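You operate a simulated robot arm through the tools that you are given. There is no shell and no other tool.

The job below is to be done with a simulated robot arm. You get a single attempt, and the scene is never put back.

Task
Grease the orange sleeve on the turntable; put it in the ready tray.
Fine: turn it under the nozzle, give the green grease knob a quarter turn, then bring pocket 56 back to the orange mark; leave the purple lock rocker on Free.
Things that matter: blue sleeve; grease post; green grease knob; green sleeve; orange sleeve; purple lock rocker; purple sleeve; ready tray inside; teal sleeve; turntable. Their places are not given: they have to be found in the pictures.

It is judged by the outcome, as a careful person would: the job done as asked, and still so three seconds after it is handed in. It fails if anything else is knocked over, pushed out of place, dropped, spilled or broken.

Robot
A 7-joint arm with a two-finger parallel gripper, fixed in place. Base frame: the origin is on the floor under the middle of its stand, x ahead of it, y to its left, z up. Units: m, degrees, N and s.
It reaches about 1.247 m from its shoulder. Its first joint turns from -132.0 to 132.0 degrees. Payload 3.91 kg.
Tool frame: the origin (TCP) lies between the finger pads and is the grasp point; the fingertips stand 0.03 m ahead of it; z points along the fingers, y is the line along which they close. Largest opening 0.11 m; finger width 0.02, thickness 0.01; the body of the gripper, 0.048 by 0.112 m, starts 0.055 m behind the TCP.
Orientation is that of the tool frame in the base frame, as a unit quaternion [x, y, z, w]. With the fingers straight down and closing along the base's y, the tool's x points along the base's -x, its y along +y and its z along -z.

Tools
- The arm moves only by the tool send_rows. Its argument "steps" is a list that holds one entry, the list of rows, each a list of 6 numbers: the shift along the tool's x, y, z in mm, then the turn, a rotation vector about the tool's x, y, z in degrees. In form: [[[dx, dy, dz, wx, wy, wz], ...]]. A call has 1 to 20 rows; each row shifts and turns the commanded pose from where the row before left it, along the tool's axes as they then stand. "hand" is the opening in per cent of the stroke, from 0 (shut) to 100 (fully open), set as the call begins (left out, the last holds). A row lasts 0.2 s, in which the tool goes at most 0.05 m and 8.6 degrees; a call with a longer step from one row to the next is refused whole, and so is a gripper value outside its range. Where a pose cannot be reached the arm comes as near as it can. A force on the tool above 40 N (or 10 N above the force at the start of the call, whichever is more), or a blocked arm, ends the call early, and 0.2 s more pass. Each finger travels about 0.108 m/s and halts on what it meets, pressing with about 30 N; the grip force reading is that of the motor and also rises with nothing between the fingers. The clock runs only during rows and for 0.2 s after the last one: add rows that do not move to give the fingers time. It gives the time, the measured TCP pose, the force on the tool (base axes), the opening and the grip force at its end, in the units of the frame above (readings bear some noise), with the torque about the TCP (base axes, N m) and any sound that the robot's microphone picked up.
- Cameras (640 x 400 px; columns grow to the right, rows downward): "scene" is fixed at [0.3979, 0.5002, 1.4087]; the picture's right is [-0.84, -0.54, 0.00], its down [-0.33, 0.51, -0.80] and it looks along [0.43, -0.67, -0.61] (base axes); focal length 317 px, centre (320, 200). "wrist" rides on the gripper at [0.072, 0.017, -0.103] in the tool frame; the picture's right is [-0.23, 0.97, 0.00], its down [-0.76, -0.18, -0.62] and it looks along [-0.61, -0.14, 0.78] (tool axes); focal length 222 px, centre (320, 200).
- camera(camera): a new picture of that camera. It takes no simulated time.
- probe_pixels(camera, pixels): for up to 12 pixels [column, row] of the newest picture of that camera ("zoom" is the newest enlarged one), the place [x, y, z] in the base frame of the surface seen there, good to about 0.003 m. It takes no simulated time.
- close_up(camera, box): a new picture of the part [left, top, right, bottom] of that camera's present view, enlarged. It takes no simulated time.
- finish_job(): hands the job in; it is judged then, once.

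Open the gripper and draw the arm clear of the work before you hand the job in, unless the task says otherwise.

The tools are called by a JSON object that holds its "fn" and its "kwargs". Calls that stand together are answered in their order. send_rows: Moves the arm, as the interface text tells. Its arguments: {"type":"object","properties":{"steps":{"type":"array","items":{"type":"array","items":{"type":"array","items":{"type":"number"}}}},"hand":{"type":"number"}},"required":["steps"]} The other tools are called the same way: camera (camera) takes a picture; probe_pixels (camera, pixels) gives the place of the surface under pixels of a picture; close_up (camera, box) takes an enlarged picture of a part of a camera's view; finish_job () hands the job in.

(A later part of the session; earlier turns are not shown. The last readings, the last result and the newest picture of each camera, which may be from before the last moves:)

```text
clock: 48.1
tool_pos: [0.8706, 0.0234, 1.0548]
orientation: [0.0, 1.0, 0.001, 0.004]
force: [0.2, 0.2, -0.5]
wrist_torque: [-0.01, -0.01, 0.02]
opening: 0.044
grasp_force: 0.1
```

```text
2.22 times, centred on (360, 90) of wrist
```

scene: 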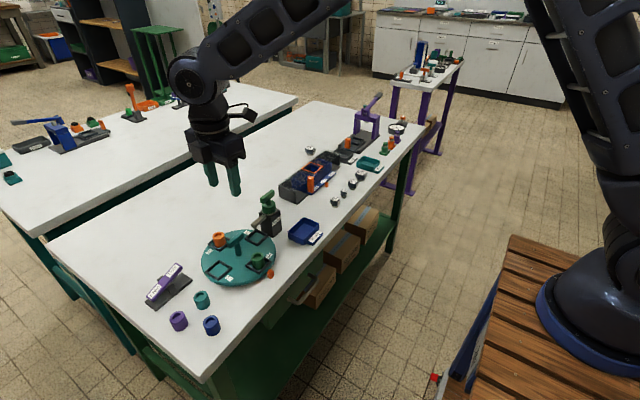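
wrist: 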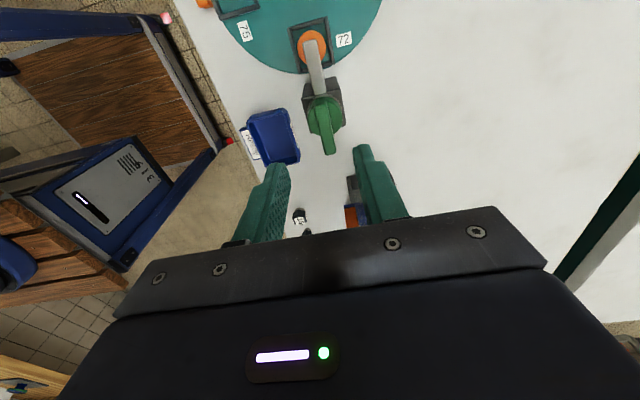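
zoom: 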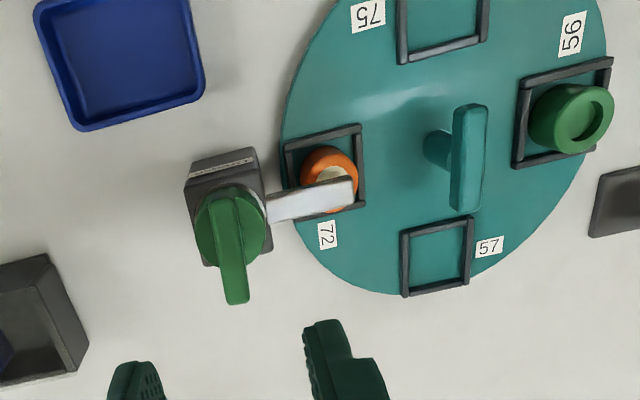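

The knob stands a quarter turn on. I look closely at the grease between the nozzle tip and sleeve to see whether it is still flowing.

{"fn": "close_up", "kwargs": {"camera": "scene", "box": [258, 215, 282, 245]}}

{"fn": "close_up", "kwargs": {"camera": "wrist", "box": [335, 40, 405, 100]}}

```text
13.33 times, centred on (270, 230) of scene
```

zoom: 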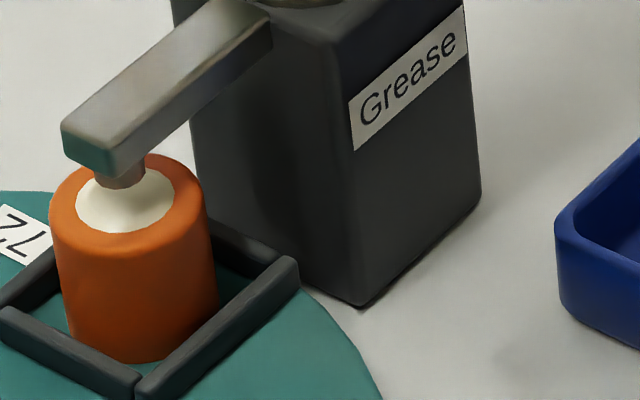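

```text
6.67 times, centred on (370, 70) of wrist
```

zoom: 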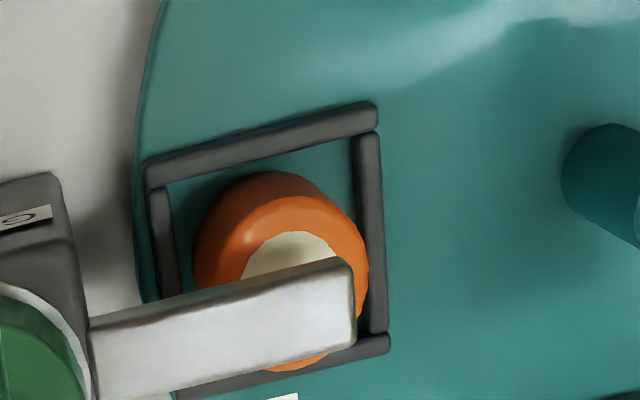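

The grease fills the sleeve flush and is not overflowing. Now I go back above the handle at (0.871, 0.150), whose bar lies along x, with fingers closing along y.

{"fn": "send_rows", "kwargs": {"steps": [[[0, 32, 0, 0, 0, 0], [0, 32, 0, 0, 0, 0], [0, 32, 0, 0, 0, 0], [-0.5, 31, 0, 0, 0, 0], [0, 0, 0, 0, 0, 0]]], "hand": 40}}

{"fn": "close_up", "kwargs": {"camera": "wrist", "box": [200, 0, 440, 180]}}

```text
clock: 49.3
tool_pos: [0.871, 0.1527, 1.0533]
orientation: [0.0, 1.0, 0.001, 0.004]
force: [0.0, 0.1, -0.2]
wrist_torque: [0.0, -0.01, -0.03]
opening: 0.0439
grasp_force: 0.0
```

```text
2.22 times, centred on (320, 90) of wrist
```

zoom: 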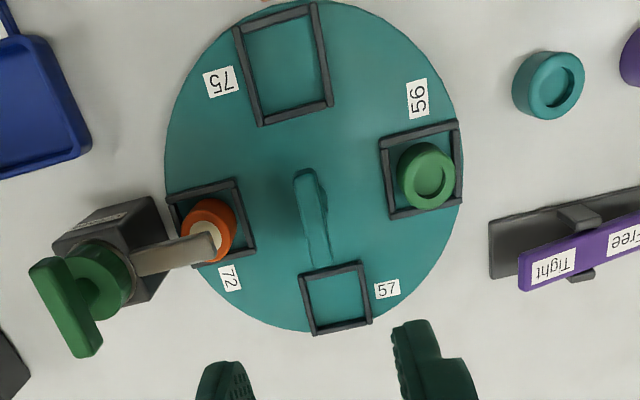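

I measure the handle bar's current centre and direction from this zoom (bar (305,175)–(320,265)).

{"fn": "probe_pixels", "kwargs": {"camera": "zoom", "pixels": [[305, 178], [321, 262], [313, 215], [302, 215], [325, 215], [258, 124], [332, 104], [380, 140], [456, 122], [391, 217], [308, 190], [318, 250]]}}

```text
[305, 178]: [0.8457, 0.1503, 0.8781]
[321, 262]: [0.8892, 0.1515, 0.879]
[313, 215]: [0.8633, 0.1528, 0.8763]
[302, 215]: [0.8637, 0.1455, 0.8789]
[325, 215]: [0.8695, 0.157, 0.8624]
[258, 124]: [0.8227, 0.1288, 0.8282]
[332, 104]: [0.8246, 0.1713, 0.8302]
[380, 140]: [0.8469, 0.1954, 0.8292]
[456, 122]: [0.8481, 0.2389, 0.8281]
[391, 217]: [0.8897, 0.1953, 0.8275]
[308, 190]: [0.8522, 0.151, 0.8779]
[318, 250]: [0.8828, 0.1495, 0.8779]
```

The bar centre reads y≈0.1505 by probe, and the hand's own zero-force centre earlier was about (0.871, 0.149). I shift 3.5 mm to −y and lower to z≈0.872.

{"fn": "send_rows", "kwargs": {"steps": [[[0, -3.5, 10, 0, 0, 0], [0, 0, 25, 0, 0, 0], [0, 0, 25, 0, 0, 0], [0, 0, 25, 0, 0, 0], [0, 0, 25, 0, 0, 0], [0, 0, 25, 0, 0, 0], [0, 0, 20, 0, 0, 0], [0, 0, 14, 0, 0, 0], [0, 0, 12, 0, 0, 0], [0, 0, 0, 0, 0, 0]]], "hand": 40}}

{"fn": "send_rows", "kwargs": {"steps": [[[0, 0, 0, 0, 0, 0], [0, 0, 0, 0, 0, 0]]], "hand": 18}}

```text
clock: 51.5
tool_pos: [0.8748, 0.1473, 0.8742]
orientation: [0.001, 1.0, 0.001, 0.005]
force: [-0.4, 0.2, -0.4]
wrist_torque: [-0.02, 0.0, 0.0]
opening: 0.0439
grasp_force: 0.1
```

```text
clock: 52.1
tool_pos: [0.8742, 0.1483, 0.8739]
orientation: [0.0, 1.0, 0.001, 0.004]
force: [-0.1, 0.6, -0.8]
wrist_torque: [0.0, -0.02, 0.02]
opening: 0.0201
grasp_force: 0.2
```

No contact at 20 mm opening; the hand drifted to x 0.8745 from a half-degree tilt. I correct the tilt and shift 3 mm back to −x along the bar before gripping.

{"fn": "send_rows", "kwargs": {"steps": [[[1.5, 0.3, 0.5, 0, 0.45, 0], [1.5, 0.3, 0.5, 0, 0, 0], [0, 0, 0, 0, 0, 0]]], "hand": 18}}

{"fn": "send_rows", "kwargs": {"steps": [[[0, 0, 0, 0, 0, 0], [0, 0, 0, 0, 0, 0], [0, 0, 0, 0, 0, 0]]], "hand": 0}}

```text
clock: 52.9
tool_pos: [0.8719, 0.1483, 0.874]
orientation: [0.001, 1.0, 0.001, 0.0]
force: [0.1, 0.9, 1.2]
wrist_torque: [-0.03, 0.03, 0.0]
opening: 0.0197
grasp_force: 0.1
```

```text
clock: 53.7
tool_pos: [0.8717, 0.1509, 0.873]
orientation: [-0.001, 1.0, 0.001, 0.0]
force: [4.0, 14.6, -1.5]
wrist_torque: [-0.09, -0.26, -0.03]
opening: 0.0156
grasp_force: 45.0
```

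Gripped (15.6 mm) with +14.6 N along y; I ease 1.2 mm to +y and turn back counter-clockwise 30°.

{"fn": "send_rows", "kwargs": {"steps": [[[0, 1.2, 0, 0, 0, 0], [0, 0, 0, 0, 0, -5], [0, 0, 0, 0, 0, -5], [0, 0, 0, 0, 0, -5], [0, 0, 0, 0, 0, -5], [0, 0, 0, 0, 0, -5], [0, 0, 0, 0, 0, -5], [0, 0, 0, 0, 0, 0]]]}}

```text
clock: 55.5
tool_pos: [0.8713, 0.1512, 0.8736]
orientation: [-0.26, 0.966, 0.001, 0.001]
force: [-7.3, 21.9, 8.3]
wrist_torque: [-0.12, 0.46, -0.02]
opening: 0.0157
grasp_force: 44.8
```

At 30°, torque is nil and y-force is +22 N. I ease 1.5 mm to +y and turn another 30°.

{"fn": "send_rows", "kwargs": {"steps": [[[-0.15, 0.8, 0, 0, 0, 0], [-0.15, 0.75, 0, 0, 0, 0], [0, 0, 0, 0, 0, -5], [0, 0, 0, 0, 0, -5], [0, 0, 0, 0, 0, -5], [0, 0, 0, 0, 0, -5], [0, 0, 0, 0, 0, -5], [0, 0, 0, 0, 0, -5], [0, 0, 0, 0, 0, 0]]]}}

```text
clock: 57.5
tool_pos: [0.8709, 0.1516, 0.8742]
orientation: [-0.501, 0.865, 0.001, 0.001]
force: [-9.9, 6.6, 2.2]
wrist_torque: [0.66, -0.61, 0.0]
opening: 0.0157
grasp_force: 45.2
```

At 60° forces are low. I turn the final 30°.

{"fn": "send_rows", "kwargs": {"steps": [[[0, 0.65, 0, 0, 0, 0], [0, 0, 0, 0, 0, -5], [0, 0, 0, 0, 0, -5], [0, 0, 0, 0, 0, -5], [0, 0, 0, 0, 0, -5], [0, 0, 0, 0, 0, -5], [0, 0, 0, 0, 0, -5], [0, 0, 0, 0, 0, 0], [0, 0, 0, 0, 0, 0]]]}}

{"fn": "close_up", "kwargs": {"camera": "scene", "box": [190, 210, 290, 290]}}

{"fn": "close_up", "kwargs": {"camera": "wrist", "box": [160, 0, 480, 200]}}

```text
clock: 59.5
tool_pos: [0.871, 0.1511, 0.8746]
orientation: [0.708, -0.706, -0.001, -0.001]
force: [-7.4, -8.7, 6.6]
wrist_torque: [-0.49, 0.62, 0.02]
opening: 0.0155
grasp_force: 45.1
```

```text
5.00 times, centred on (240, 250) of scene
```

zoom: 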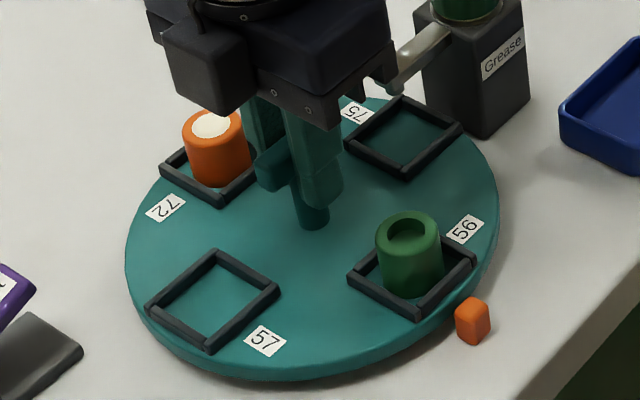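

```text
2.00 times, centred on (320, 100) of wrist
```

zoom: 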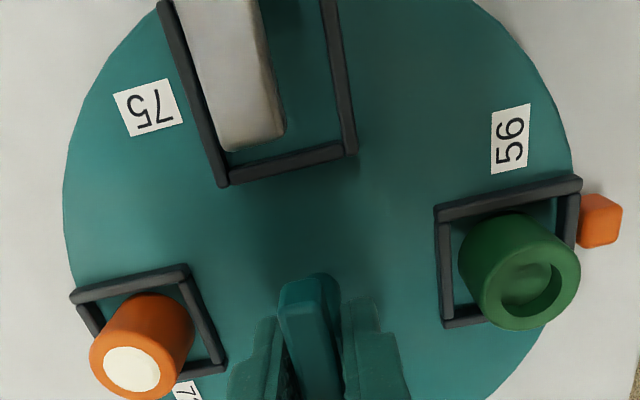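

Both views match the starting arrangement: pocket 56 faces the orange mark and the orange sleeve at (130,365) shows its grease. I release and lift.

{"fn": "send_rows", "kwargs": {"steps": [[[0, 0.5, 0, 0, 0, 0], [0, 0, 0, 0, 0, 0]]]}}

{"fn": "send_rows", "kwargs": {"steps": [[[0, 0, 0, 0, 0, 0], [0, 0, 0, 0, 0, 0], [0, 0, -10, 0, 0, 0], [0, 0, -20, 0, 0, 0], [0, 0, -30, 0, 0, 0], [0, 0, -30, 0, 0, 0], [0, 0, -30, 0, 0, 0], [0, 0, -30, 0, 0, 0], [0, 0, 0, 0, 0, 0]]], "hand": 40}}

{"fn": "close_up", "kwargs": {"camera": "wrist", "box": [200, 0, 440, 180]}}

{"fn": "close_up", "kwargs": {"camera": "scene", "box": [195, 220, 285, 290]}}

```text
clock: 60.1
tool_pos: [0.8693, 0.1505, 0.8738]
orientation: [-0.707, 0.707, 0.0, 0.001]
force: [-2.7, -7.7, 4.6]
wrist_torque: [-1.04, 0.55, 0.01]
opening: 0.0157
grasp_force: 45.4
```

```text
clock: 62.1
tool_pos: [0.8713, 0.1522, 1.024]
orientation: [-0.707, 0.707, 0.001, 0.0]
force: [-0.1, -0.7, 0.6]
wrist_torque: [-0.02, -0.03, -0.01]
opening: 0.0441
grasp_force: 0.1
```

```text
2.22 times, centred on (320, 90) of wrist
```

zoom: 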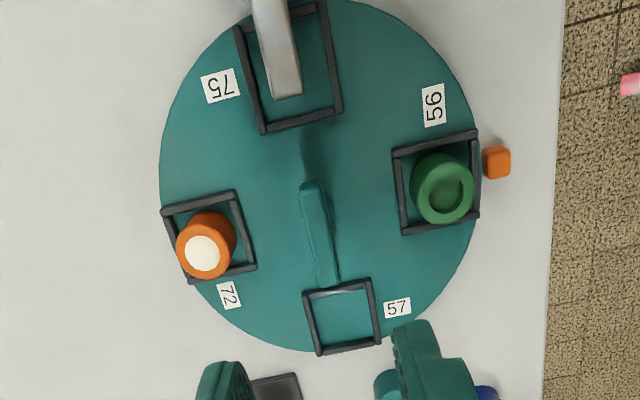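

```text
5.71 times, centred on (240, 255) of scene
```

zoom: 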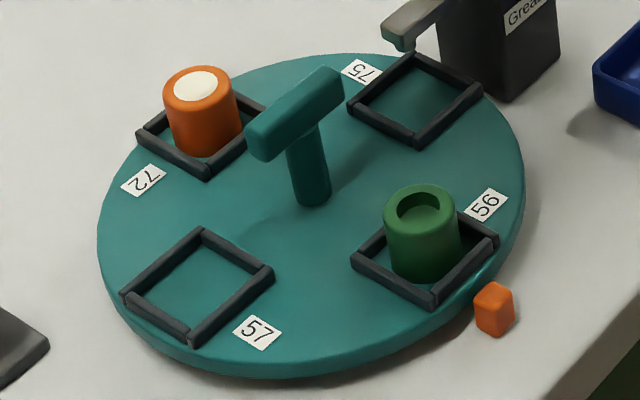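

The table is back exactly as at the start with pocket 56 at the mark. Now I probe the greased orange sleeve and its pocket from the scene zoom to plan the pick.

{"fn": "probe_pixels", "kwargs": {"camera": "zoom", "pixels": [[198, 85], [170, 88], [228, 88], [198, 70], [205, 105], [205, 150], [168, 125], [238, 120], [136, 133], [207, 178], [205, 165], [262, 110]]}}

{"fn": "close_up", "kwargs": {"camera": "wrist", "box": [250, 70, 320, 130]}}

```text
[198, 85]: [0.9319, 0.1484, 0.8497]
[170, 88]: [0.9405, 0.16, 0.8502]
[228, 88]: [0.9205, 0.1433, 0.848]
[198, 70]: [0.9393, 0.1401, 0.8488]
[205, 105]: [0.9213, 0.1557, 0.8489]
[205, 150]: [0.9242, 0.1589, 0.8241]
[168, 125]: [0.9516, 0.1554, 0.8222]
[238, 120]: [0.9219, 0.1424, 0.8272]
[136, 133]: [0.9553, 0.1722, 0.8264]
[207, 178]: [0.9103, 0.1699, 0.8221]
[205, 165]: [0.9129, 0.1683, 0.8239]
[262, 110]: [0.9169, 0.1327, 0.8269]
```

```text
6.67 times, centred on (285, 100) of wrist
```

zoom: 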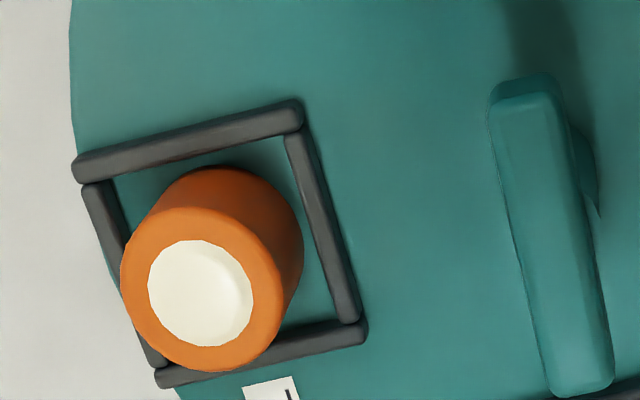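

The sleeve top is at z≈0.849. I probe its rim in this wrist zoom for its exact centre and diameter.

{"fn": "probe_pixels", "kwargs": {"camera": "zoom", "pixels": [[127, 285], [277, 300], [195, 222], [205, 366], [200, 293], [100, 165], [290, 115], [355, 325], [165, 378], [145, 240], [260, 345], [320, 200]]}}

```text
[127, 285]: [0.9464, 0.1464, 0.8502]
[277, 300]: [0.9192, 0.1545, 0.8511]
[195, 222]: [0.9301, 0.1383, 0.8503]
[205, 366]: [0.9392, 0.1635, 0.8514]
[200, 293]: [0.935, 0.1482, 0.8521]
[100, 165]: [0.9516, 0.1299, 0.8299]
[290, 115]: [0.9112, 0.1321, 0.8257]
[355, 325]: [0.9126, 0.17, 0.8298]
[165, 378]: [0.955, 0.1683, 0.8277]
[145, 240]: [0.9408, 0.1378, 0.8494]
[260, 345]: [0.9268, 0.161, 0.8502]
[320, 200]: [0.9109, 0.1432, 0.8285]
```

The sleeve centre is (0.934, 0.1505), diameter ≈28 mm. I turn the wrist back so the fingers close along y and move above the sleeve with the hand at 50%.

{"fn": "send_rows", "kwargs": {"steps": [[[0, 0, 0, 0, 0, 7.5], [0, 0, 0, 0, 0, 7.5], [0, 0, 0, 0, 0, 7.5], [0, 0, 0, 0, 0, 7.5], [0, 0, 0, 0, 0, 7.5], [0, 0, 0, 0, 0, 7.5], [0, 0, 0, 0, 0, 7.5], [0, 0, 0, 0, 0, 7.5], [0, 0, 0, 0, 0, 7.5], [0, 0, 0, 0, 0, 7.5], [0, 0, 0, 0, 0, 7.5], [0, 0, 0, 0, 0, 7.5], [-21, 0, 0, 0, 0, 0], [-21, 0, 0, 0, 0, 0], [-21, 0, 0, 0, 0, 0], [0, 0, 0, 0, 0, 0]]], "hand": 52}}

{"fn": "camera", "kwargs": {"camera": "wrist"}}

```text
clock: 65.5
tool_pos: [0.9337, 0.1528, 1.022]
orientation: [0.0, 1.0, 0.001, 0.002]
force: [0.2, 0.7, 0.0]
wrist_torque: [0.0, -0.01, -0.03]
opening: 0.0572
grasp_force: 0.2
```

```text
taken
```

wrist: 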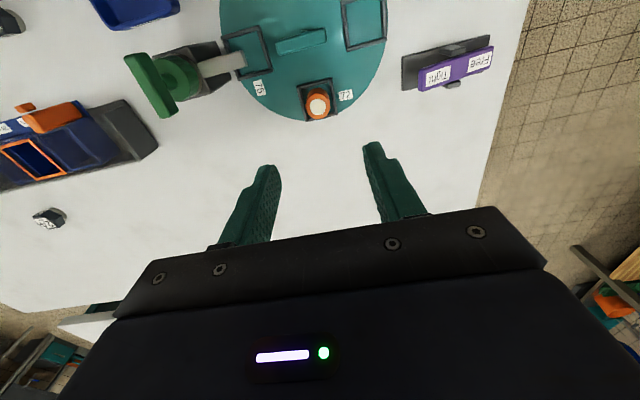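

The sleeve is at (318,104), between the finger planes. I trim y by −1.8 mm and descend 120 mm, then check.

{"fn": "send_rows", "kwargs": {"steps": [[[0, -1.8, 20, 0, 0.2, 0], [0, 0, 25, 0, 0, 0], [0, 0, 25, 0, 0, 0], [0, 0, 25, 0, 0, 0], [0, 0, 15, 0, 0, 0], [0, 0, 10, 0, 0, 0], [0, 0, 0, 0, 0, 0]]], "hand": 52}}

{"fn": "close_up", "kwargs": {"camera": "wrist", "box": [200, 60, 440, 240]}}

{"fn": "close_up", "kwargs": {"camera": "scene", "box": [170, 170, 310, 290]}}

```text
clock: 67.1
tool_pos: [0.9322, 0.1504, 0.9051]
orientation: [0.0, 1.0, 0.0, 0.0]
force: [-0.1, -0.2, -0.1]
wrist_torque: [0.0, 0.01, -0.02]
opening: 0.0573
grasp_force: 0.1
```

```text
2.22 times, centred on (320, 150) of wrist
```

zoom: 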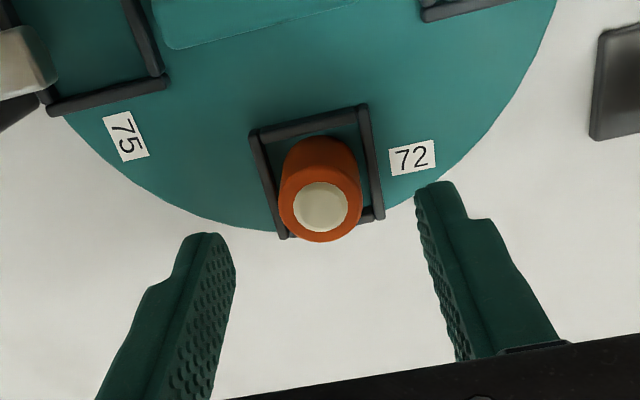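

```text
3.33 times, centred on (240, 230) of scene
```

zoom: 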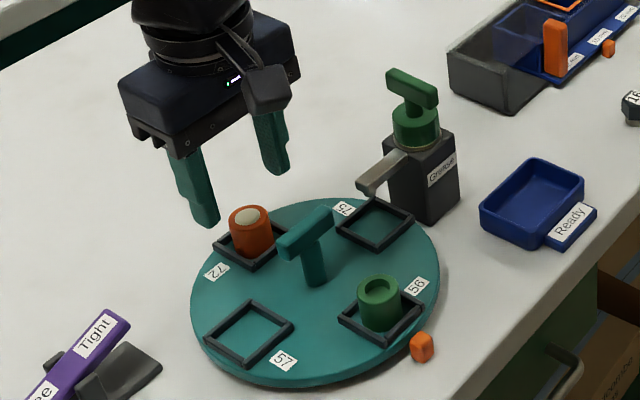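

The sleeve at (320,205) in the zoom is midway between the fingertips. I shift 2 mm to +x and lower 39 mm, so tips stay above the pocket walls.

{"fn": "send_rows", "kwargs": {"steps": [[[-2, 0, 10, 0, 0, 0], [0, 0, 12, 0, 0, 0], [0, 0, 10, 0, 0, 0], [0, 0, 7, 0, 0, 0], [0, 0, 0, 0, 0, 0]]], "hand": 52}}

{"fn": "close_up", "kwargs": {"camera": "scene", "box": [180, 190, 290, 280]}}

{"fn": "close_up", "kwargs": {"camera": "wrist", "box": [200, 60, 440, 240]}}

```text
clock: 68.3
tool_pos: [0.9329, 0.1514, 0.8649]
orientation: [0.0, 1.0, 0.001, -0.002]
force: [0.4, 0.6, 0.1]
wrist_torque: [0.02, -0.04, 0.0]
opening: 0.0573
grasp_force: 0.2
```

```text
4.44 times, centred on (235, 235) of scene
```

zoom: 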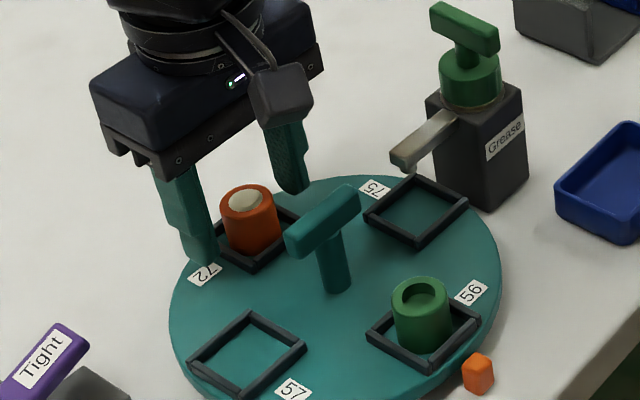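

```text
2.22 times, centred on (320, 150) of wrist
```

zoom: 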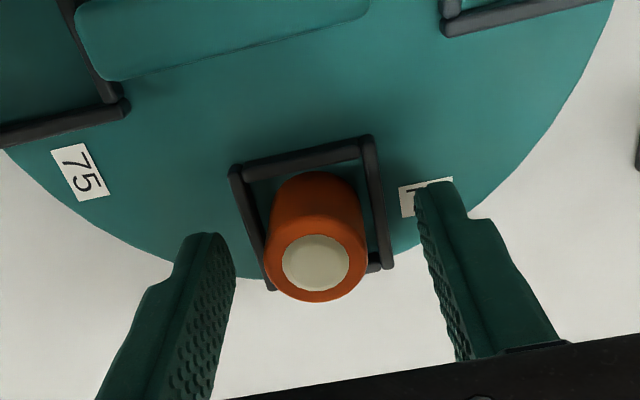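

The fingers flank the sleeve evenly. I close partway to 31 mm to check centring before the final grip, so as not to nudge the free turntable.

{"fn": "send_rows", "kwargs": {"steps": [[[0, 0, 0, 0, 0, 0], [0, 0, 0, 0, 0, 0], [0, 0, 0, 0, 0, 0]]], "hand": 29}}

{"fn": "close_up", "kwargs": {"camera": "wrist", "box": [200, 60, 440, 240]}}

```text
clock: 69.1
tool_pos: [0.9352, 0.1516, 0.8636]
orientation: [0.001, 1.0, 0.002, -0.002]
force: [0.1, 0.1, 0.3]
wrist_torque: [0.0, -0.02, 0.0]
opening: 0.032
grasp_force: 0.0
```

```text
2.22 times, centred on (320, 150) of wrist
```

zoom: 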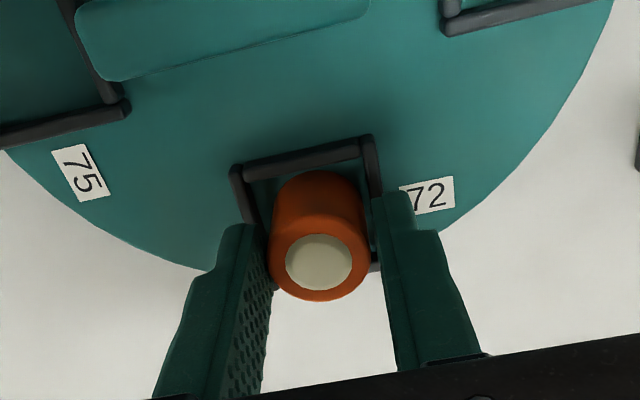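

The left (−y) finger is nearly touching while the right has a gap, so I shift the hand 1.7 mm toward −y and then close.

{"fn": "send_rows", "kwargs": {"steps": [[[0, -0.9, 0, 0, 0, 0], [0, -0.8, 0, 0, 0, 0], [0, 0, 0, 0, 0, 0]]], "hand": 29}}

{"fn": "close_up", "kwargs": {"camera": "wrist", "box": [260, 110, 380, 200]}}

```text
clock: 69.9
tool_pos: [0.9355, 0.1491, 0.8652]
orientation: [0.001, 1.0, 0.001, -0.002]
force: [0.2, 1.5, -0.4]
wrist_torque: [-0.03, 0.01, 0.01]
opening: 0.032
grasp_force: 0.7
```

```text
4.44 times, centred on (320, 155) of wrist
```

zoom: 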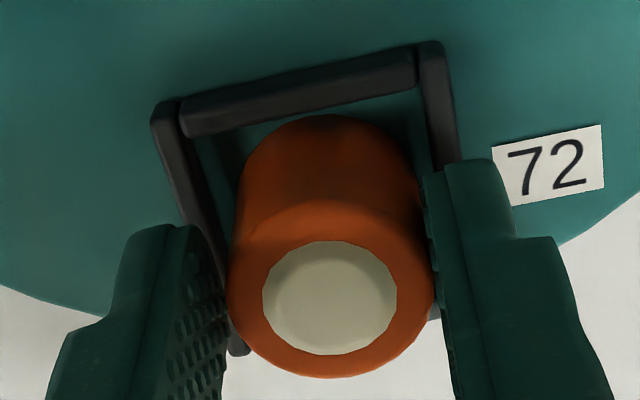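

The sleeve now sits snugly between both fingers. I close the grip.

{"fn": "send_rows", "kwargs": {"steps": [[[0, 0, 0, 0, 0, 0], [0, 0, 0, 0, 0, 0], [0, 0, 0, 0, 0, 0]]], "hand": 0}}

{"fn": "close_up", "kwargs": {"camera": "wrist", "box": [200, 60, 440, 240]}}

{"fn": "close_up", "kwargs": {"camera": "scene", "box": [180, 190, 290, 280]}}

```text
clock: 70.7
tool_pos: [0.934, 0.1484, 0.8655]
orientation: [-0.001, 1.0, 0.001, 0.0]
force: [0.6, -0.4, 1.3]
wrist_torque: [-0.08, -0.01, 0.0]
opening: 0.0286
grasp_force: 29.6
```

```text
2.22 times, centred on (320, 150) of wrist
```

zoom: 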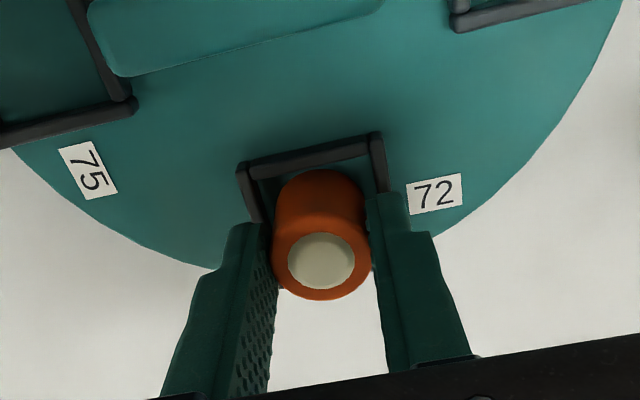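

```text
4.44 times, centred on (235, 235) of scene
```

zoom: 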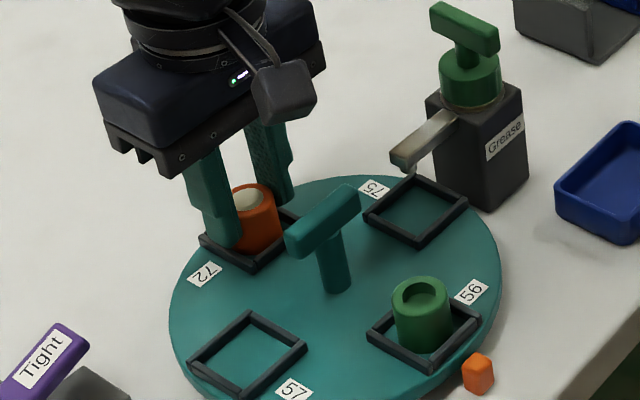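

The sleeve is gripped at 28.6 mm with no side load. I lift it slowly straight up.

{"fn": "send_rows", "kwargs": {"steps": [[[0, 0, -4, 0, 0, 0], [0, 0, -6, 0, 0, 0], [0, 0, -10, 0, 0, 0], [0, 0, -10, 0, 0, 0], [0, 0, 0, 0, 0, 0]]]}}

{"fn": "close_up", "kwargs": {"camera": "scene", "box": [180, 190, 290, 280]}}

```text
clock: 71.9
tool_pos: [0.9348, 0.1489, 0.8953]
orientation: [0.0, 1.0, 0.001, -0.002]
force: [0.4, -0.7, -0.4]
wrist_torque: [-0.04, 0.0, 0.01]
opening: 0.0
grasp_force: 29.8
```

```text
4.44 times, centred on (235, 235) of scene
```

zoom: 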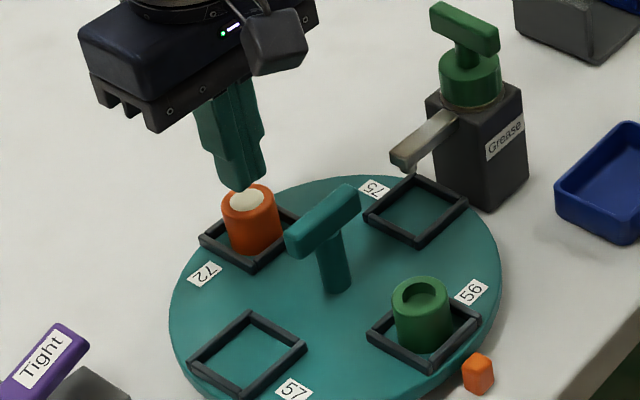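

The fingers slid off: the opening reads 0.0 and the sleeve still stands in pocket 72. I raise a little, reopen, and inspect it closely.

{"fn": "send_rows", "kwargs": {"steps": [[[0, 0, -15, 0, 0, 0], [0, 0, -15, 0, 0, 0], [0, 0, 0, 0, 0, 0], [0, 0, 0, 0, 0, 0]]], "hand": 52}}

{"fn": "close_up", "kwargs": {"camera": "wrist", "box": [260, 80, 380, 170]}}

{"fn": "close_up", "kwargs": {"camera": "scene", "box": [200, 220, 250, 260]}}

```text
clock: 72.9
tool_pos: [0.9335, 0.1481, 0.9248]
orientation: [0.0, 1.0, 0.0, -0.001]
force: [0.6, 0.3, -0.4]
wrist_torque: [0.01, 0.02, -0.01]
opening: 0.0575
grasp_force: 0.1
```

```text
4.44 times, centred on (320, 125) of wrist
```

zoom: 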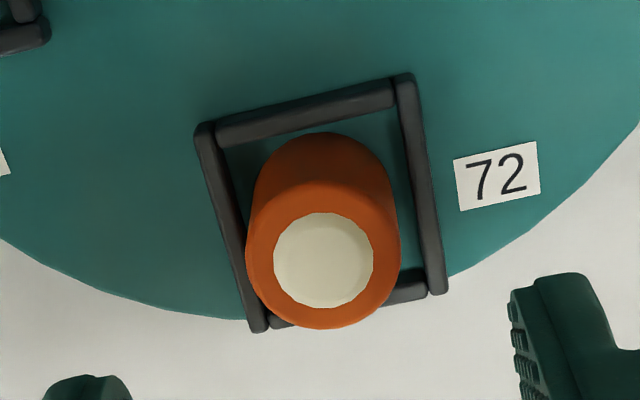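

```text
10.00 times, centred on (225, 240) of scene
```

zoom: 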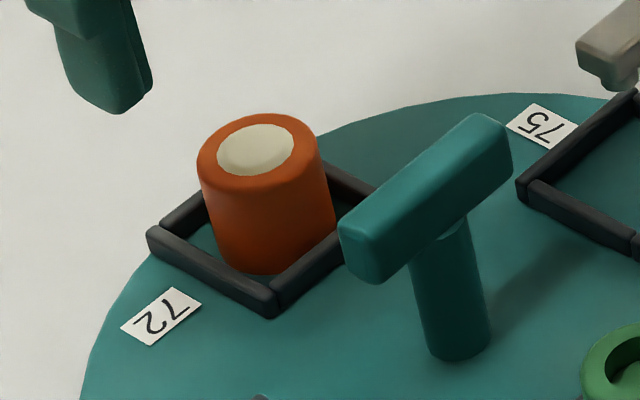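

The sleeve is upright and in place, and by projection the hand is centred on it within ~1 mm. I regrip lower this time, with the tips just above the pocket walls (TCP z≈0.862).

{"fn": "send_rows", "kwargs": {"steps": [[[-1.3, 0.3, 15, 0, 0, 0], [0, 0, 20, 0, 0, 0], [0, 0, 15, 0, 0, 0], [0, 0, 7, 0, 0, 0], [0, 0, 4, 0, 0, 0], [0, 0, 2, 0, 0, 0], [0, 0, 0, 0, 0, 0]]], "hand": 45}}

{"fn": "close_up", "kwargs": {"camera": "scene", "box": [200, 215, 250, 260]}}

{"fn": "close_up", "kwargs": {"camera": "wrist", "box": [220, 90, 420, 240]}}

```text
clock: 74.5
tool_pos: [0.9353, 0.1492, 0.8607]
orientation: [0.0, 1.0, 0.001, -0.001]
force: [0.2, -0.1, 0.3]
wrist_torque: [0.01, 0.01, -0.02]
opening: 0.0495
grasp_force: 0.0
```

```text
8.89 times, centred on (225, 238) of scene
```

zoom: 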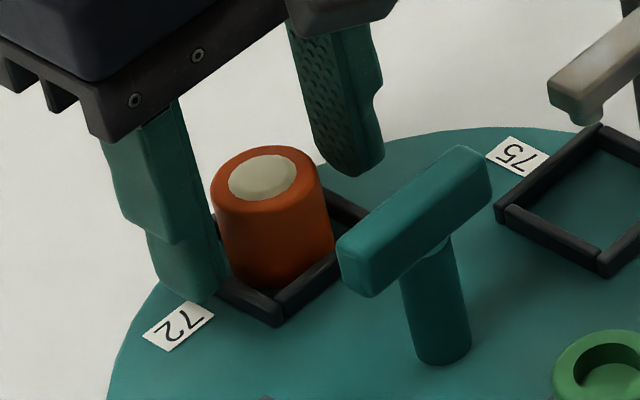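

```text
2.67 times, centred on (320, 165) of wrist
```

zoom: 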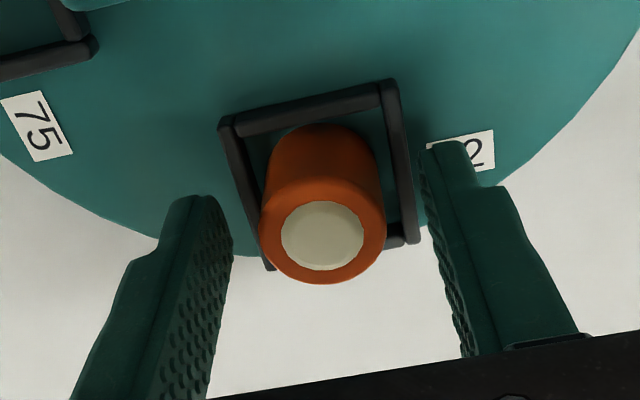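

The tips reach lower along the sleeve and clear the walls. I close to 32 mm, then fully, with extra settling time.

{"fn": "send_rows", "kwargs": {"steps": [[[0, 0, 0, 0, 0, 0], [0, 0, 0, 0, 0, 0]]], "hand": 29}}

{"fn": "send_rows", "kwargs": {"steps": [[[0, 0, 0, 0, 0, 0], [0, 0, 0, 0, 0, 0], [0, 0, 0, 0, 0, 0], [0, 0, 0, 0, 0, 0], [0, 0, 0, 0, 0, 0]]], "hand": 0}}

{"fn": "close_up", "kwargs": {"camera": "wrist", "box": [220, 90, 420, 240]}}

{"fn": "close_up", "kwargs": {"camera": "scene", "box": [200, 215, 250, 260]}}

```text
clock: 75.1
tool_pos: [0.9356, 0.1487, 0.8612]
orientation: [0.0, 1.0, 0.001, -0.002]
force: [-0.3, -0.5, -0.2]
wrist_torque: [-0.02, 0.0, -0.01]
opening: 0.0319
grasp_force: 0.0
```

```text
clock: 76.3
tool_pos: [0.936, 0.1486, 0.8621]
orientation: [0.001, 1.0, 0.0, -0.001]
force: [-0.7, -1.8, 0.9]
wrist_torque: [-0.05, -0.03, 0.02]
opening: 0.0283
grasp_force: 29.6
```

```text
2.67 times, centred on (320, 165) of wrist
```

zoom: 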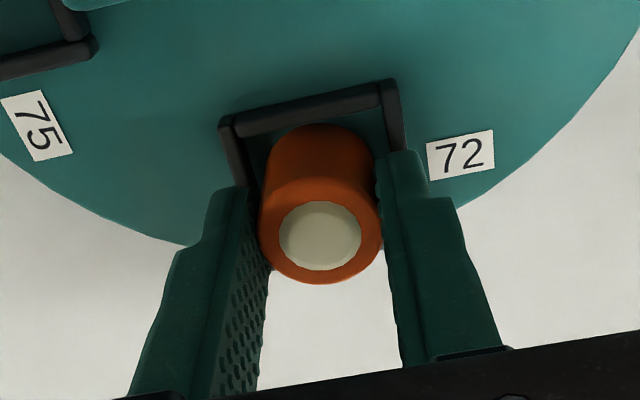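

```text
8.89 times, centred on (225, 238) of scene
```

zoom: 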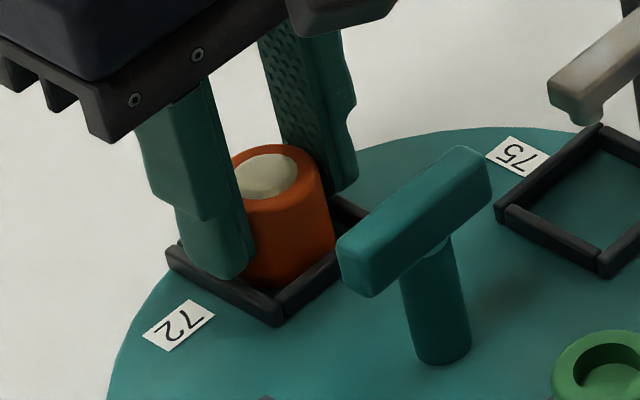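

Gripped at 28.3 mm, deeper than before. I lift only 6 mm, slowly, and check whether the sleeve comes along.

{"fn": "send_rows", "kwargs": {"steps": [[[0, 0, -1, 0, 0, 0], [0, 0, -1, 0, 0, 0], [0, 0, -2, 0, 0, 0], [0, 0, -2, 0, 0, 0], [0, 0, 0, 0, 0, 0]]], "hand": 0}}

{"fn": "close_up", "kwargs": {"camera": "scene", "box": [200, 215, 250, 260]}}

```text
clock: 77.5
tool_pos: [0.9353, 0.1484, 0.8672]
orientation: [-0.001, 1.0, 0.001, -0.002]
force: [0.2, -0.2, -1.1]
wrist_torque: [0.02, 0.02, 0.0]
opening: 0.0286
grasp_force: 30.2
```

```text
8.89 times, centred on (225, 238) of scene
```

zoom: 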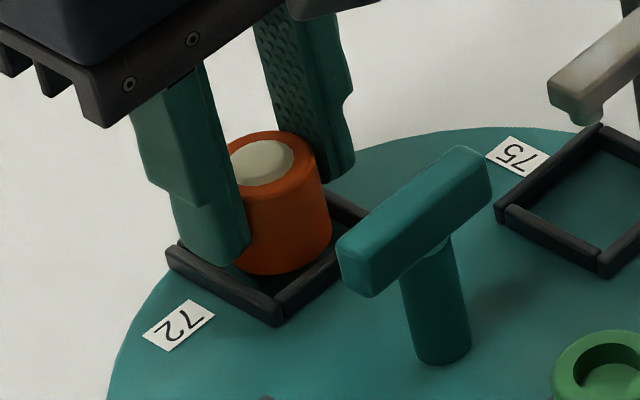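

The sleeve rose with the fingers and its bottom is now off the floor of the pocket. I keep lifting in small steps and check again.

{"fn": "send_rows", "kwargs": {"steps": [[[0, 0, -3, 0, 0, 0], [0, 0, -3, 0, 0, 0], [0, 0, -4, 0, 0, 0], [0, 0, -4, 0, 0, 0], [0, 0, -4, 0, 0, 0], [0, 0, -4, 0, 0, 0], [0, 0, 0, 0, 0, 0]]], "hand": 0}}

{"fn": "close_up", "kwargs": {"camera": "scene", "box": [200, 205, 250, 255]}}

{"fn": "close_up", "kwargs": {"camera": "wrist", "box": [220, 90, 420, 240]}}

```text
clock: 79.1
tool_pos: [0.9357, 0.1485, 0.8884]
orientation: [0.0, 1.0, 0.001, -0.002]
force: [0.3, 0.1, -0.9]
wrist_torque: [0.04, -0.01, -0.01]
opening: 0.0285
grasp_force: 30.5
```

```text
8.00 times, centred on (225, 230) of scene
```

zoom: 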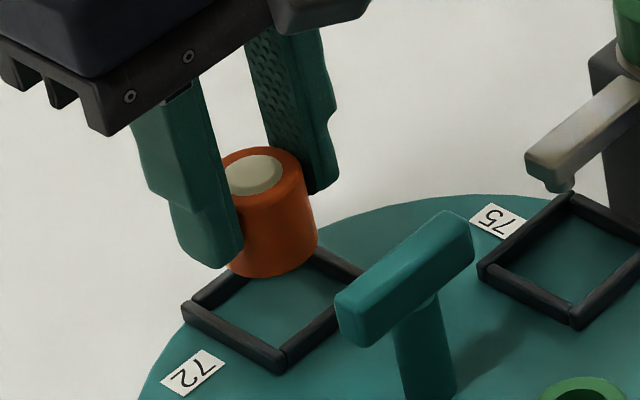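

```text
2.67 times, centred on (320, 165) of wrist
```

zoom: 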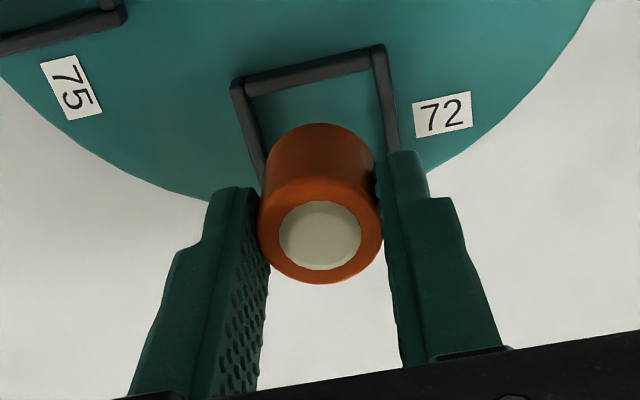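

The sleeve hangs firmly with no slip in the wrist view. I lift smoothly to about z 1.0.

{"fn": "send_rows", "kwargs": {"steps": [[[0, 0, -4, 0, 0, 0], [0, 0, -5, 0, 0, 0], [0, 0, -6, 0, 0, 0], [0, 0, -7, 0, 0, 0], [0, 0, -8, 0, 0, 0], [0, 0, -8, 0, 0, 0], [0, 0, -8, 0, 0, 0], [0, 0, -8, 0, 0, 0], [0, 0, -8, 0, 0, 0], [0, 0, -8, 0, 0, 0], [0, 0, -8, 0, 0, 0], [0, 0, -8, 0, 0, 0], [0, 0, -8, 0, 0, 0], [0, 0, -6, 0, 0, 0], [0, 0, -4, 0, 0, 0], [0, 0, -2, 0, 0, 0], [0, 0, 0, 0, 0, 0]]], "hand": 0}}

{"fn": "close_up", "kwargs": {"camera": "wrist", "box": [220, 90, 420, 240]}}

```text
clock: 82.7
tool_pos: [0.936, 0.1487, 0.9966]
orientation: [0.0, 1.0, 0.002, -0.001]
force: [-0.6, -0.2, 0.1]
wrist_torque: [-0.01, 0.04, 0.0]
opening: 0.0287
grasp_force: 30.6
```

```text
2.67 times, centred on (320, 165) of wrist
```

zoom: 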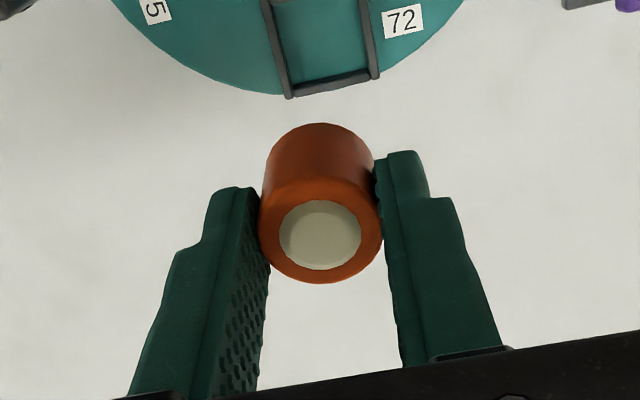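

Held securely at z≈0.997. I carry it along −x to x≈0.787 at this height, well above the handle.

{"fn": "send_rows", "kwargs": {"steps": [[[3, 0, 0, 0, 0, 0], [6, 0, 0, 0, 0, 0], [9, 0, 0, 0, 0, 0], [11, 0, 0, 0, 0, 0], [12, 0, 0, 0, 0, 0], [12, 0, 0, 0, 0, 0], [12, 0, 0, 0, 0, 0], [12, 0, 0, 0, 0, 0], [12, 0, 0, 0, 0, 0], [12, 0, 0, 0, 0, 0], [12, 0, 0, 0, 0, 0], [11, 0, 0, 0, 0, 0], [9, 0, 0, 0, 0, 0], [7, 0, 0, 0, 0, 0], [5, 0, 0, 0, 0, 0], [3, 0, 0, 0, 0, 0], [0, 0, 0, 0, 0, 0]]], "hand": 0}}

{"fn": "send_rows", "kwargs": {"steps": [[[0, -3, 0, 0, 0, 0], [0, -6, 0, 0, 0, 0], [0, -9, 0, 0, 0, 0], [0, -11, 0, 0, 0, 0], [0, -12, 0, 0, 0, 0], [0, -12, 0, 0, 0, 0], [0, -12, 0, 0, 0, 0], [0, -12, 0, 0, 0, 0], [0, -12, 0, 0, 0, 0], [0, -12, 0, 0, 0, 0], [0, -12, 0, 0, 0, 0], [0, -12, 0, 0, 0, 0], [0, -11, 0, 0, 0, 0], [0, -10, 0, 0, 0, 0], [0, -8, 0, 0, 0, 0], [0, -5, 0, 0, 0, 0], [0, -3, 0, 0, 0, 0], [0, 0, 0, 0, 0, 0]]], "hand": 0}}

{"fn": "camera", "kwargs": {"camera": "wrist"}}

{"fn": "close_up", "kwargs": {"camera": "scene", "box": [230, 140, 370, 260]}}

```text
clock: 86.3
tool_pos: [0.7881, 0.1496, 0.9969]
orientation: [0.0, 1.0, 0.0, -0.002]
force: [0.6, -0.3, -1.0]
wrist_torque: [0.02, 0.02, -0.04]
opening: 0.0289
grasp_force: 30.2
```

```text
clock: 90.1
tool_pos: [0.7878, -0.0135, 0.9955]
orientation: [0.0, 1.0, 0.001, -0.001]
force: [-0.2, -0.1, -0.9]
wrist_torque: [0.01, 0.01, -0.02]
opening: 0.0287
grasp_force: 29.9
```

```text
taken
```

wrist: 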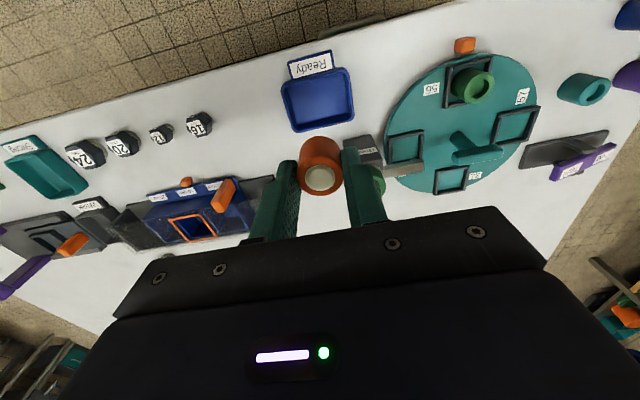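

```text
3.33 times, centred on (300, 200) of scene
```

zoom: 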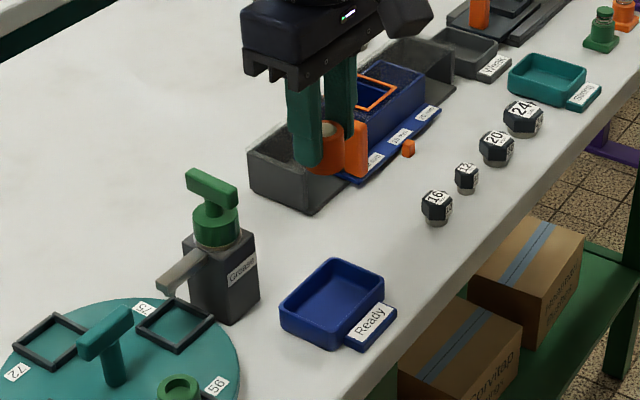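

The sleeve is held above the tray area; the tray shows at (318,98) in the wrist view. I probe its corners and floor to centre on it.

{"fn": "close_up", "kwargs": {"camera": "wrist", "box": [260, 40, 380, 140]}}

```text
4.00 times, centred on (320, 90) of wrist
```

zoom: 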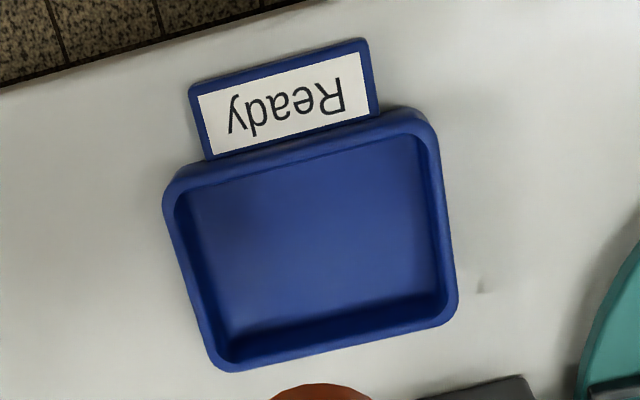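

The tray opening is clear in the zoom. I probe its rim corners and floor points.

{"fn": "probe_pixels", "kwargs": {"camera": "zoom", "pixels": [[172, 183], [425, 120], [448, 310], [222, 362], [190, 205], [415, 145], [435, 285], [230, 330], [310, 240], [300, 158], [325, 345], [320, 200]]}}

```text
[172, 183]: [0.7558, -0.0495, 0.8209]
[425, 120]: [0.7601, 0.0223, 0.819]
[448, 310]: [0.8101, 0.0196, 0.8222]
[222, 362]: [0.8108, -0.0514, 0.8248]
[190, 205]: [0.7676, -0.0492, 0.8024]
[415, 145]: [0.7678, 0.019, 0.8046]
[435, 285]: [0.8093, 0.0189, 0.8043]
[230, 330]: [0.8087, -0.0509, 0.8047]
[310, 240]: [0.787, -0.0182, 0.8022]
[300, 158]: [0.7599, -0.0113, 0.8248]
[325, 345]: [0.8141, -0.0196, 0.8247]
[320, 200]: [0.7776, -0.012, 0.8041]
```

The tray's inside is about x 0.766–0.809, y −0.050–0.019, floor z 0.803, centre (0.787, −0.015). I trim the position by about 1 mm and lower 138 mm smoothly.

{"fn": "send_rows", "kwargs": {"steps": [[[0.8, -1.3, 3, 0, 0, 0], [0, 0, 6, 0, 0, 0], [0, 0, 9, 0, 0, 0], [0, 0, 11, 0, 0, 0], [0, 0, 12, 0, 0, 0], [0, 0, 12, 0, 0, 0], [0, 0, 12, 0, 0, 0], [0, 0, 12, 0, 0, 0], [0, 0, 12, 0, 0, 0], [0, 0, 12, 0, 0, 0], [0, 0, 11, 0, 0, 0], [0, 0, 9, 0, 0, 0], [0, 0, 7, 0, 0, 0], [0, 0, 5, 0, 0, 0], [0, 0, 3, 0, 0, 0], [0, 0, 2, 0, 0, 0], [0, 0, 0, 0, 0, 0]]], "hand": 0}}

{"fn": "close_up", "kwargs": {"camera": "scene", "box": [260, 180, 350, 260]}}

{"fn": "close_up", "kwargs": {"camera": "wrist", "box": [220, 70, 420, 220]}}

```text
clock: 93.7
tool_pos: [0.7877, -0.0149, 0.8582]
orientation: [0.0, 1.0, 0.001, -0.003]
force: [0.4, -0.5, 0.4]
wrist_torque: [-0.03, 0.01, 0.03]
opening: 0.0285
grasp_force: 30.0
```

```text
5.00 times, centred on (305, 220) of scene
```

zoom: 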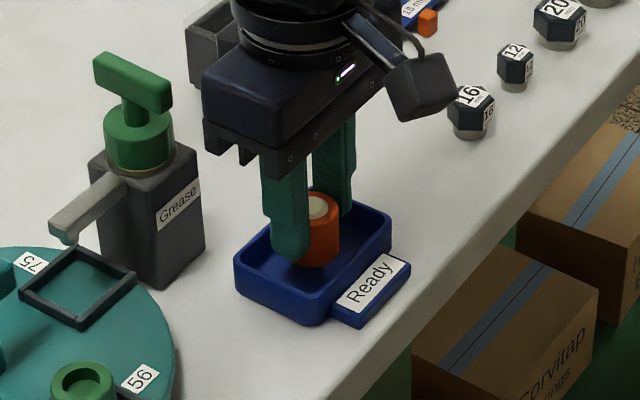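

```text
2.67 times, centred on (320, 145) of wrist
```

zoom: 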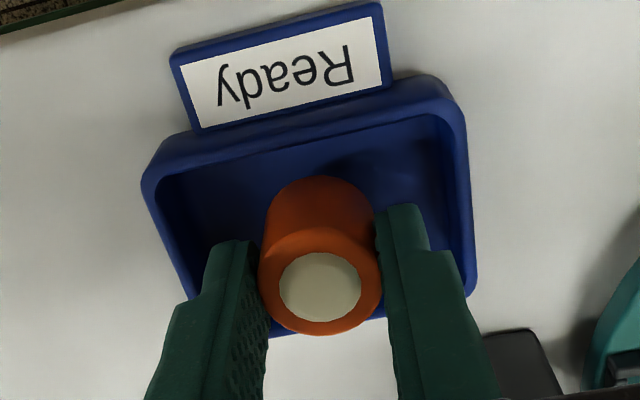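

The sleeve hangs in the tray just above its floor, with fingers inside the rim. I lower the last ~13 mm in small steps, watching for contact.

{"fn": "send_rows", "kwargs": {"steps": [[[0, 0, 3, 0, 0, 0], [0, 0, 3, 0, 0, 0], [0, 0, 2, 0, 0, 0], [0, 0, 2, 0, 0, 0], [0, 0, 1, 0, 0, 0], [0, 0, 0, 0, 0, 0]]], "hand": 0}}

{"fn": "close_up", "kwargs": {"camera": "scene", "box": [280, 200, 340, 250]}}

```text
clock: 95.1
tool_pos: [0.7868, -0.0158, 0.8479]
orientation: [0.001, 1.0, 0.001, -0.002]
force: [-0.2, -0.2, -0.8]
wrist_torque: [0.02, 0.01, -0.03]
opening: 0.0288
grasp_force: 29.7
```

```text
8.00 times, centred on (310, 225) of scene
```

zoom: 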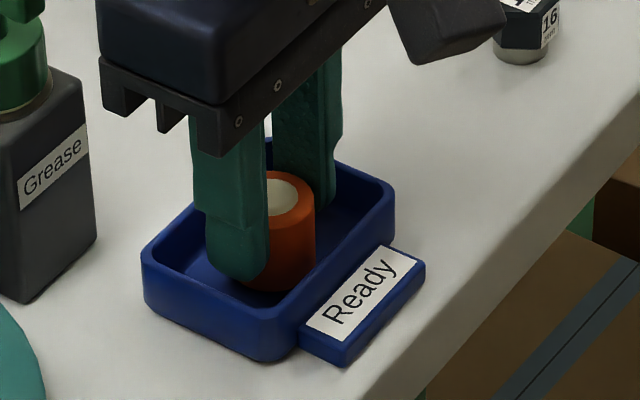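

Still no contact force (−0.8 N, the sleeve's weight). I lower 1 mm at a time.

{"fn": "send_rows", "kwargs": {"steps": [[[0, 0, 1, 0, 0, 0], [0, 0, 1, 0, 0, 0], [0, 0, 0, 0, 0, 0]]], "hand": 0}}

{"fn": "send_rows", "kwargs": {"steps": [[[0, 0, 0.7, 0, 0, 0], [0, 0, 0, 0, 0, 0]]], "hand": 0}}

```text
clock: 95.9
tool_pos: [0.7862, -0.0153, 0.8456]
orientation: [0.0, 1.0, 0.001, -0.001]
force: [2.7, -1.4, 10.1]
wrist_torque: [-0.11, 0.0, 0.01]
opening: 0.0287
grasp_force: 29.9
```

```text
clock: 96.5
tool_pos: [0.7856, -0.0142, 0.8447]
orientation: [0.001, 1.0, 0.001, -0.001]
force: [3.7, -3.1, 12.6]
wrist_torque: [-0.21, -0.13, 0.05]
opening: 0.0285
grasp_force: 30.2
```

The sleeve rests on the tray floor (≈10 N contact). I back off 0.7 mm and open only to ~39 mm so the fingers stay clear of the tray walls.

{"fn": "send_rows", "kwargs": {"steps": [[[0, 0, -0.7, 0, 0, 0], [0, 0, 0, 0, 0, 0]]], "hand": 0}}

{"fn": "send_rows", "kwargs": {"steps": [[[0, 0, 0, 0, 0, 0], [0, 0, 0, 0, 0, 0]]], "hand": 34}}

{"fn": "close_up", "kwargs": {"camera": "wrist", "box": [220, 70, 420, 220]}}

{"fn": "close_up", "kwargs": {"camera": "scene", "box": [280, 200, 340, 250]}}

```text
clock: 97.1
tool_pos: [0.7863, -0.0144, 0.8442]
orientation: [-0.001, 1.0, 0.001, -0.002]
force: [0.8, 0.6, 4.7]
wrist_torque: [-0.04, -0.04, 0.02]
opening: 0.0286
grasp_force: 30.0
```

```text
clock: 97.7
tool_pos: [0.7863, -0.0142, 0.8444]
orientation: [-0.001, 1.0, 0.001, -0.002]
force: [0.6, 0.4, -0.7]
wrist_torque: [0.03, -0.02, -0.01]
opening: 0.0374
grasp_force: 0.0
```

```text
2.67 times, centred on (320, 145) of wrist
```

zoom: 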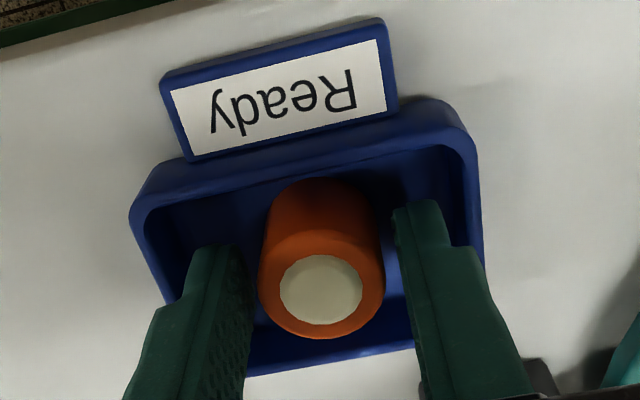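

```text
8.00 times, centred on (310, 225) of scene
```

zoom: 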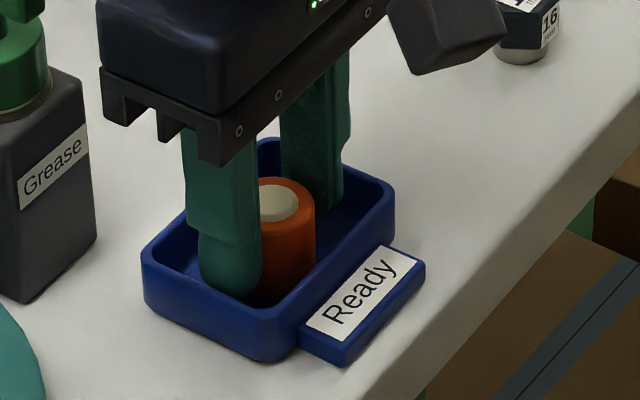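

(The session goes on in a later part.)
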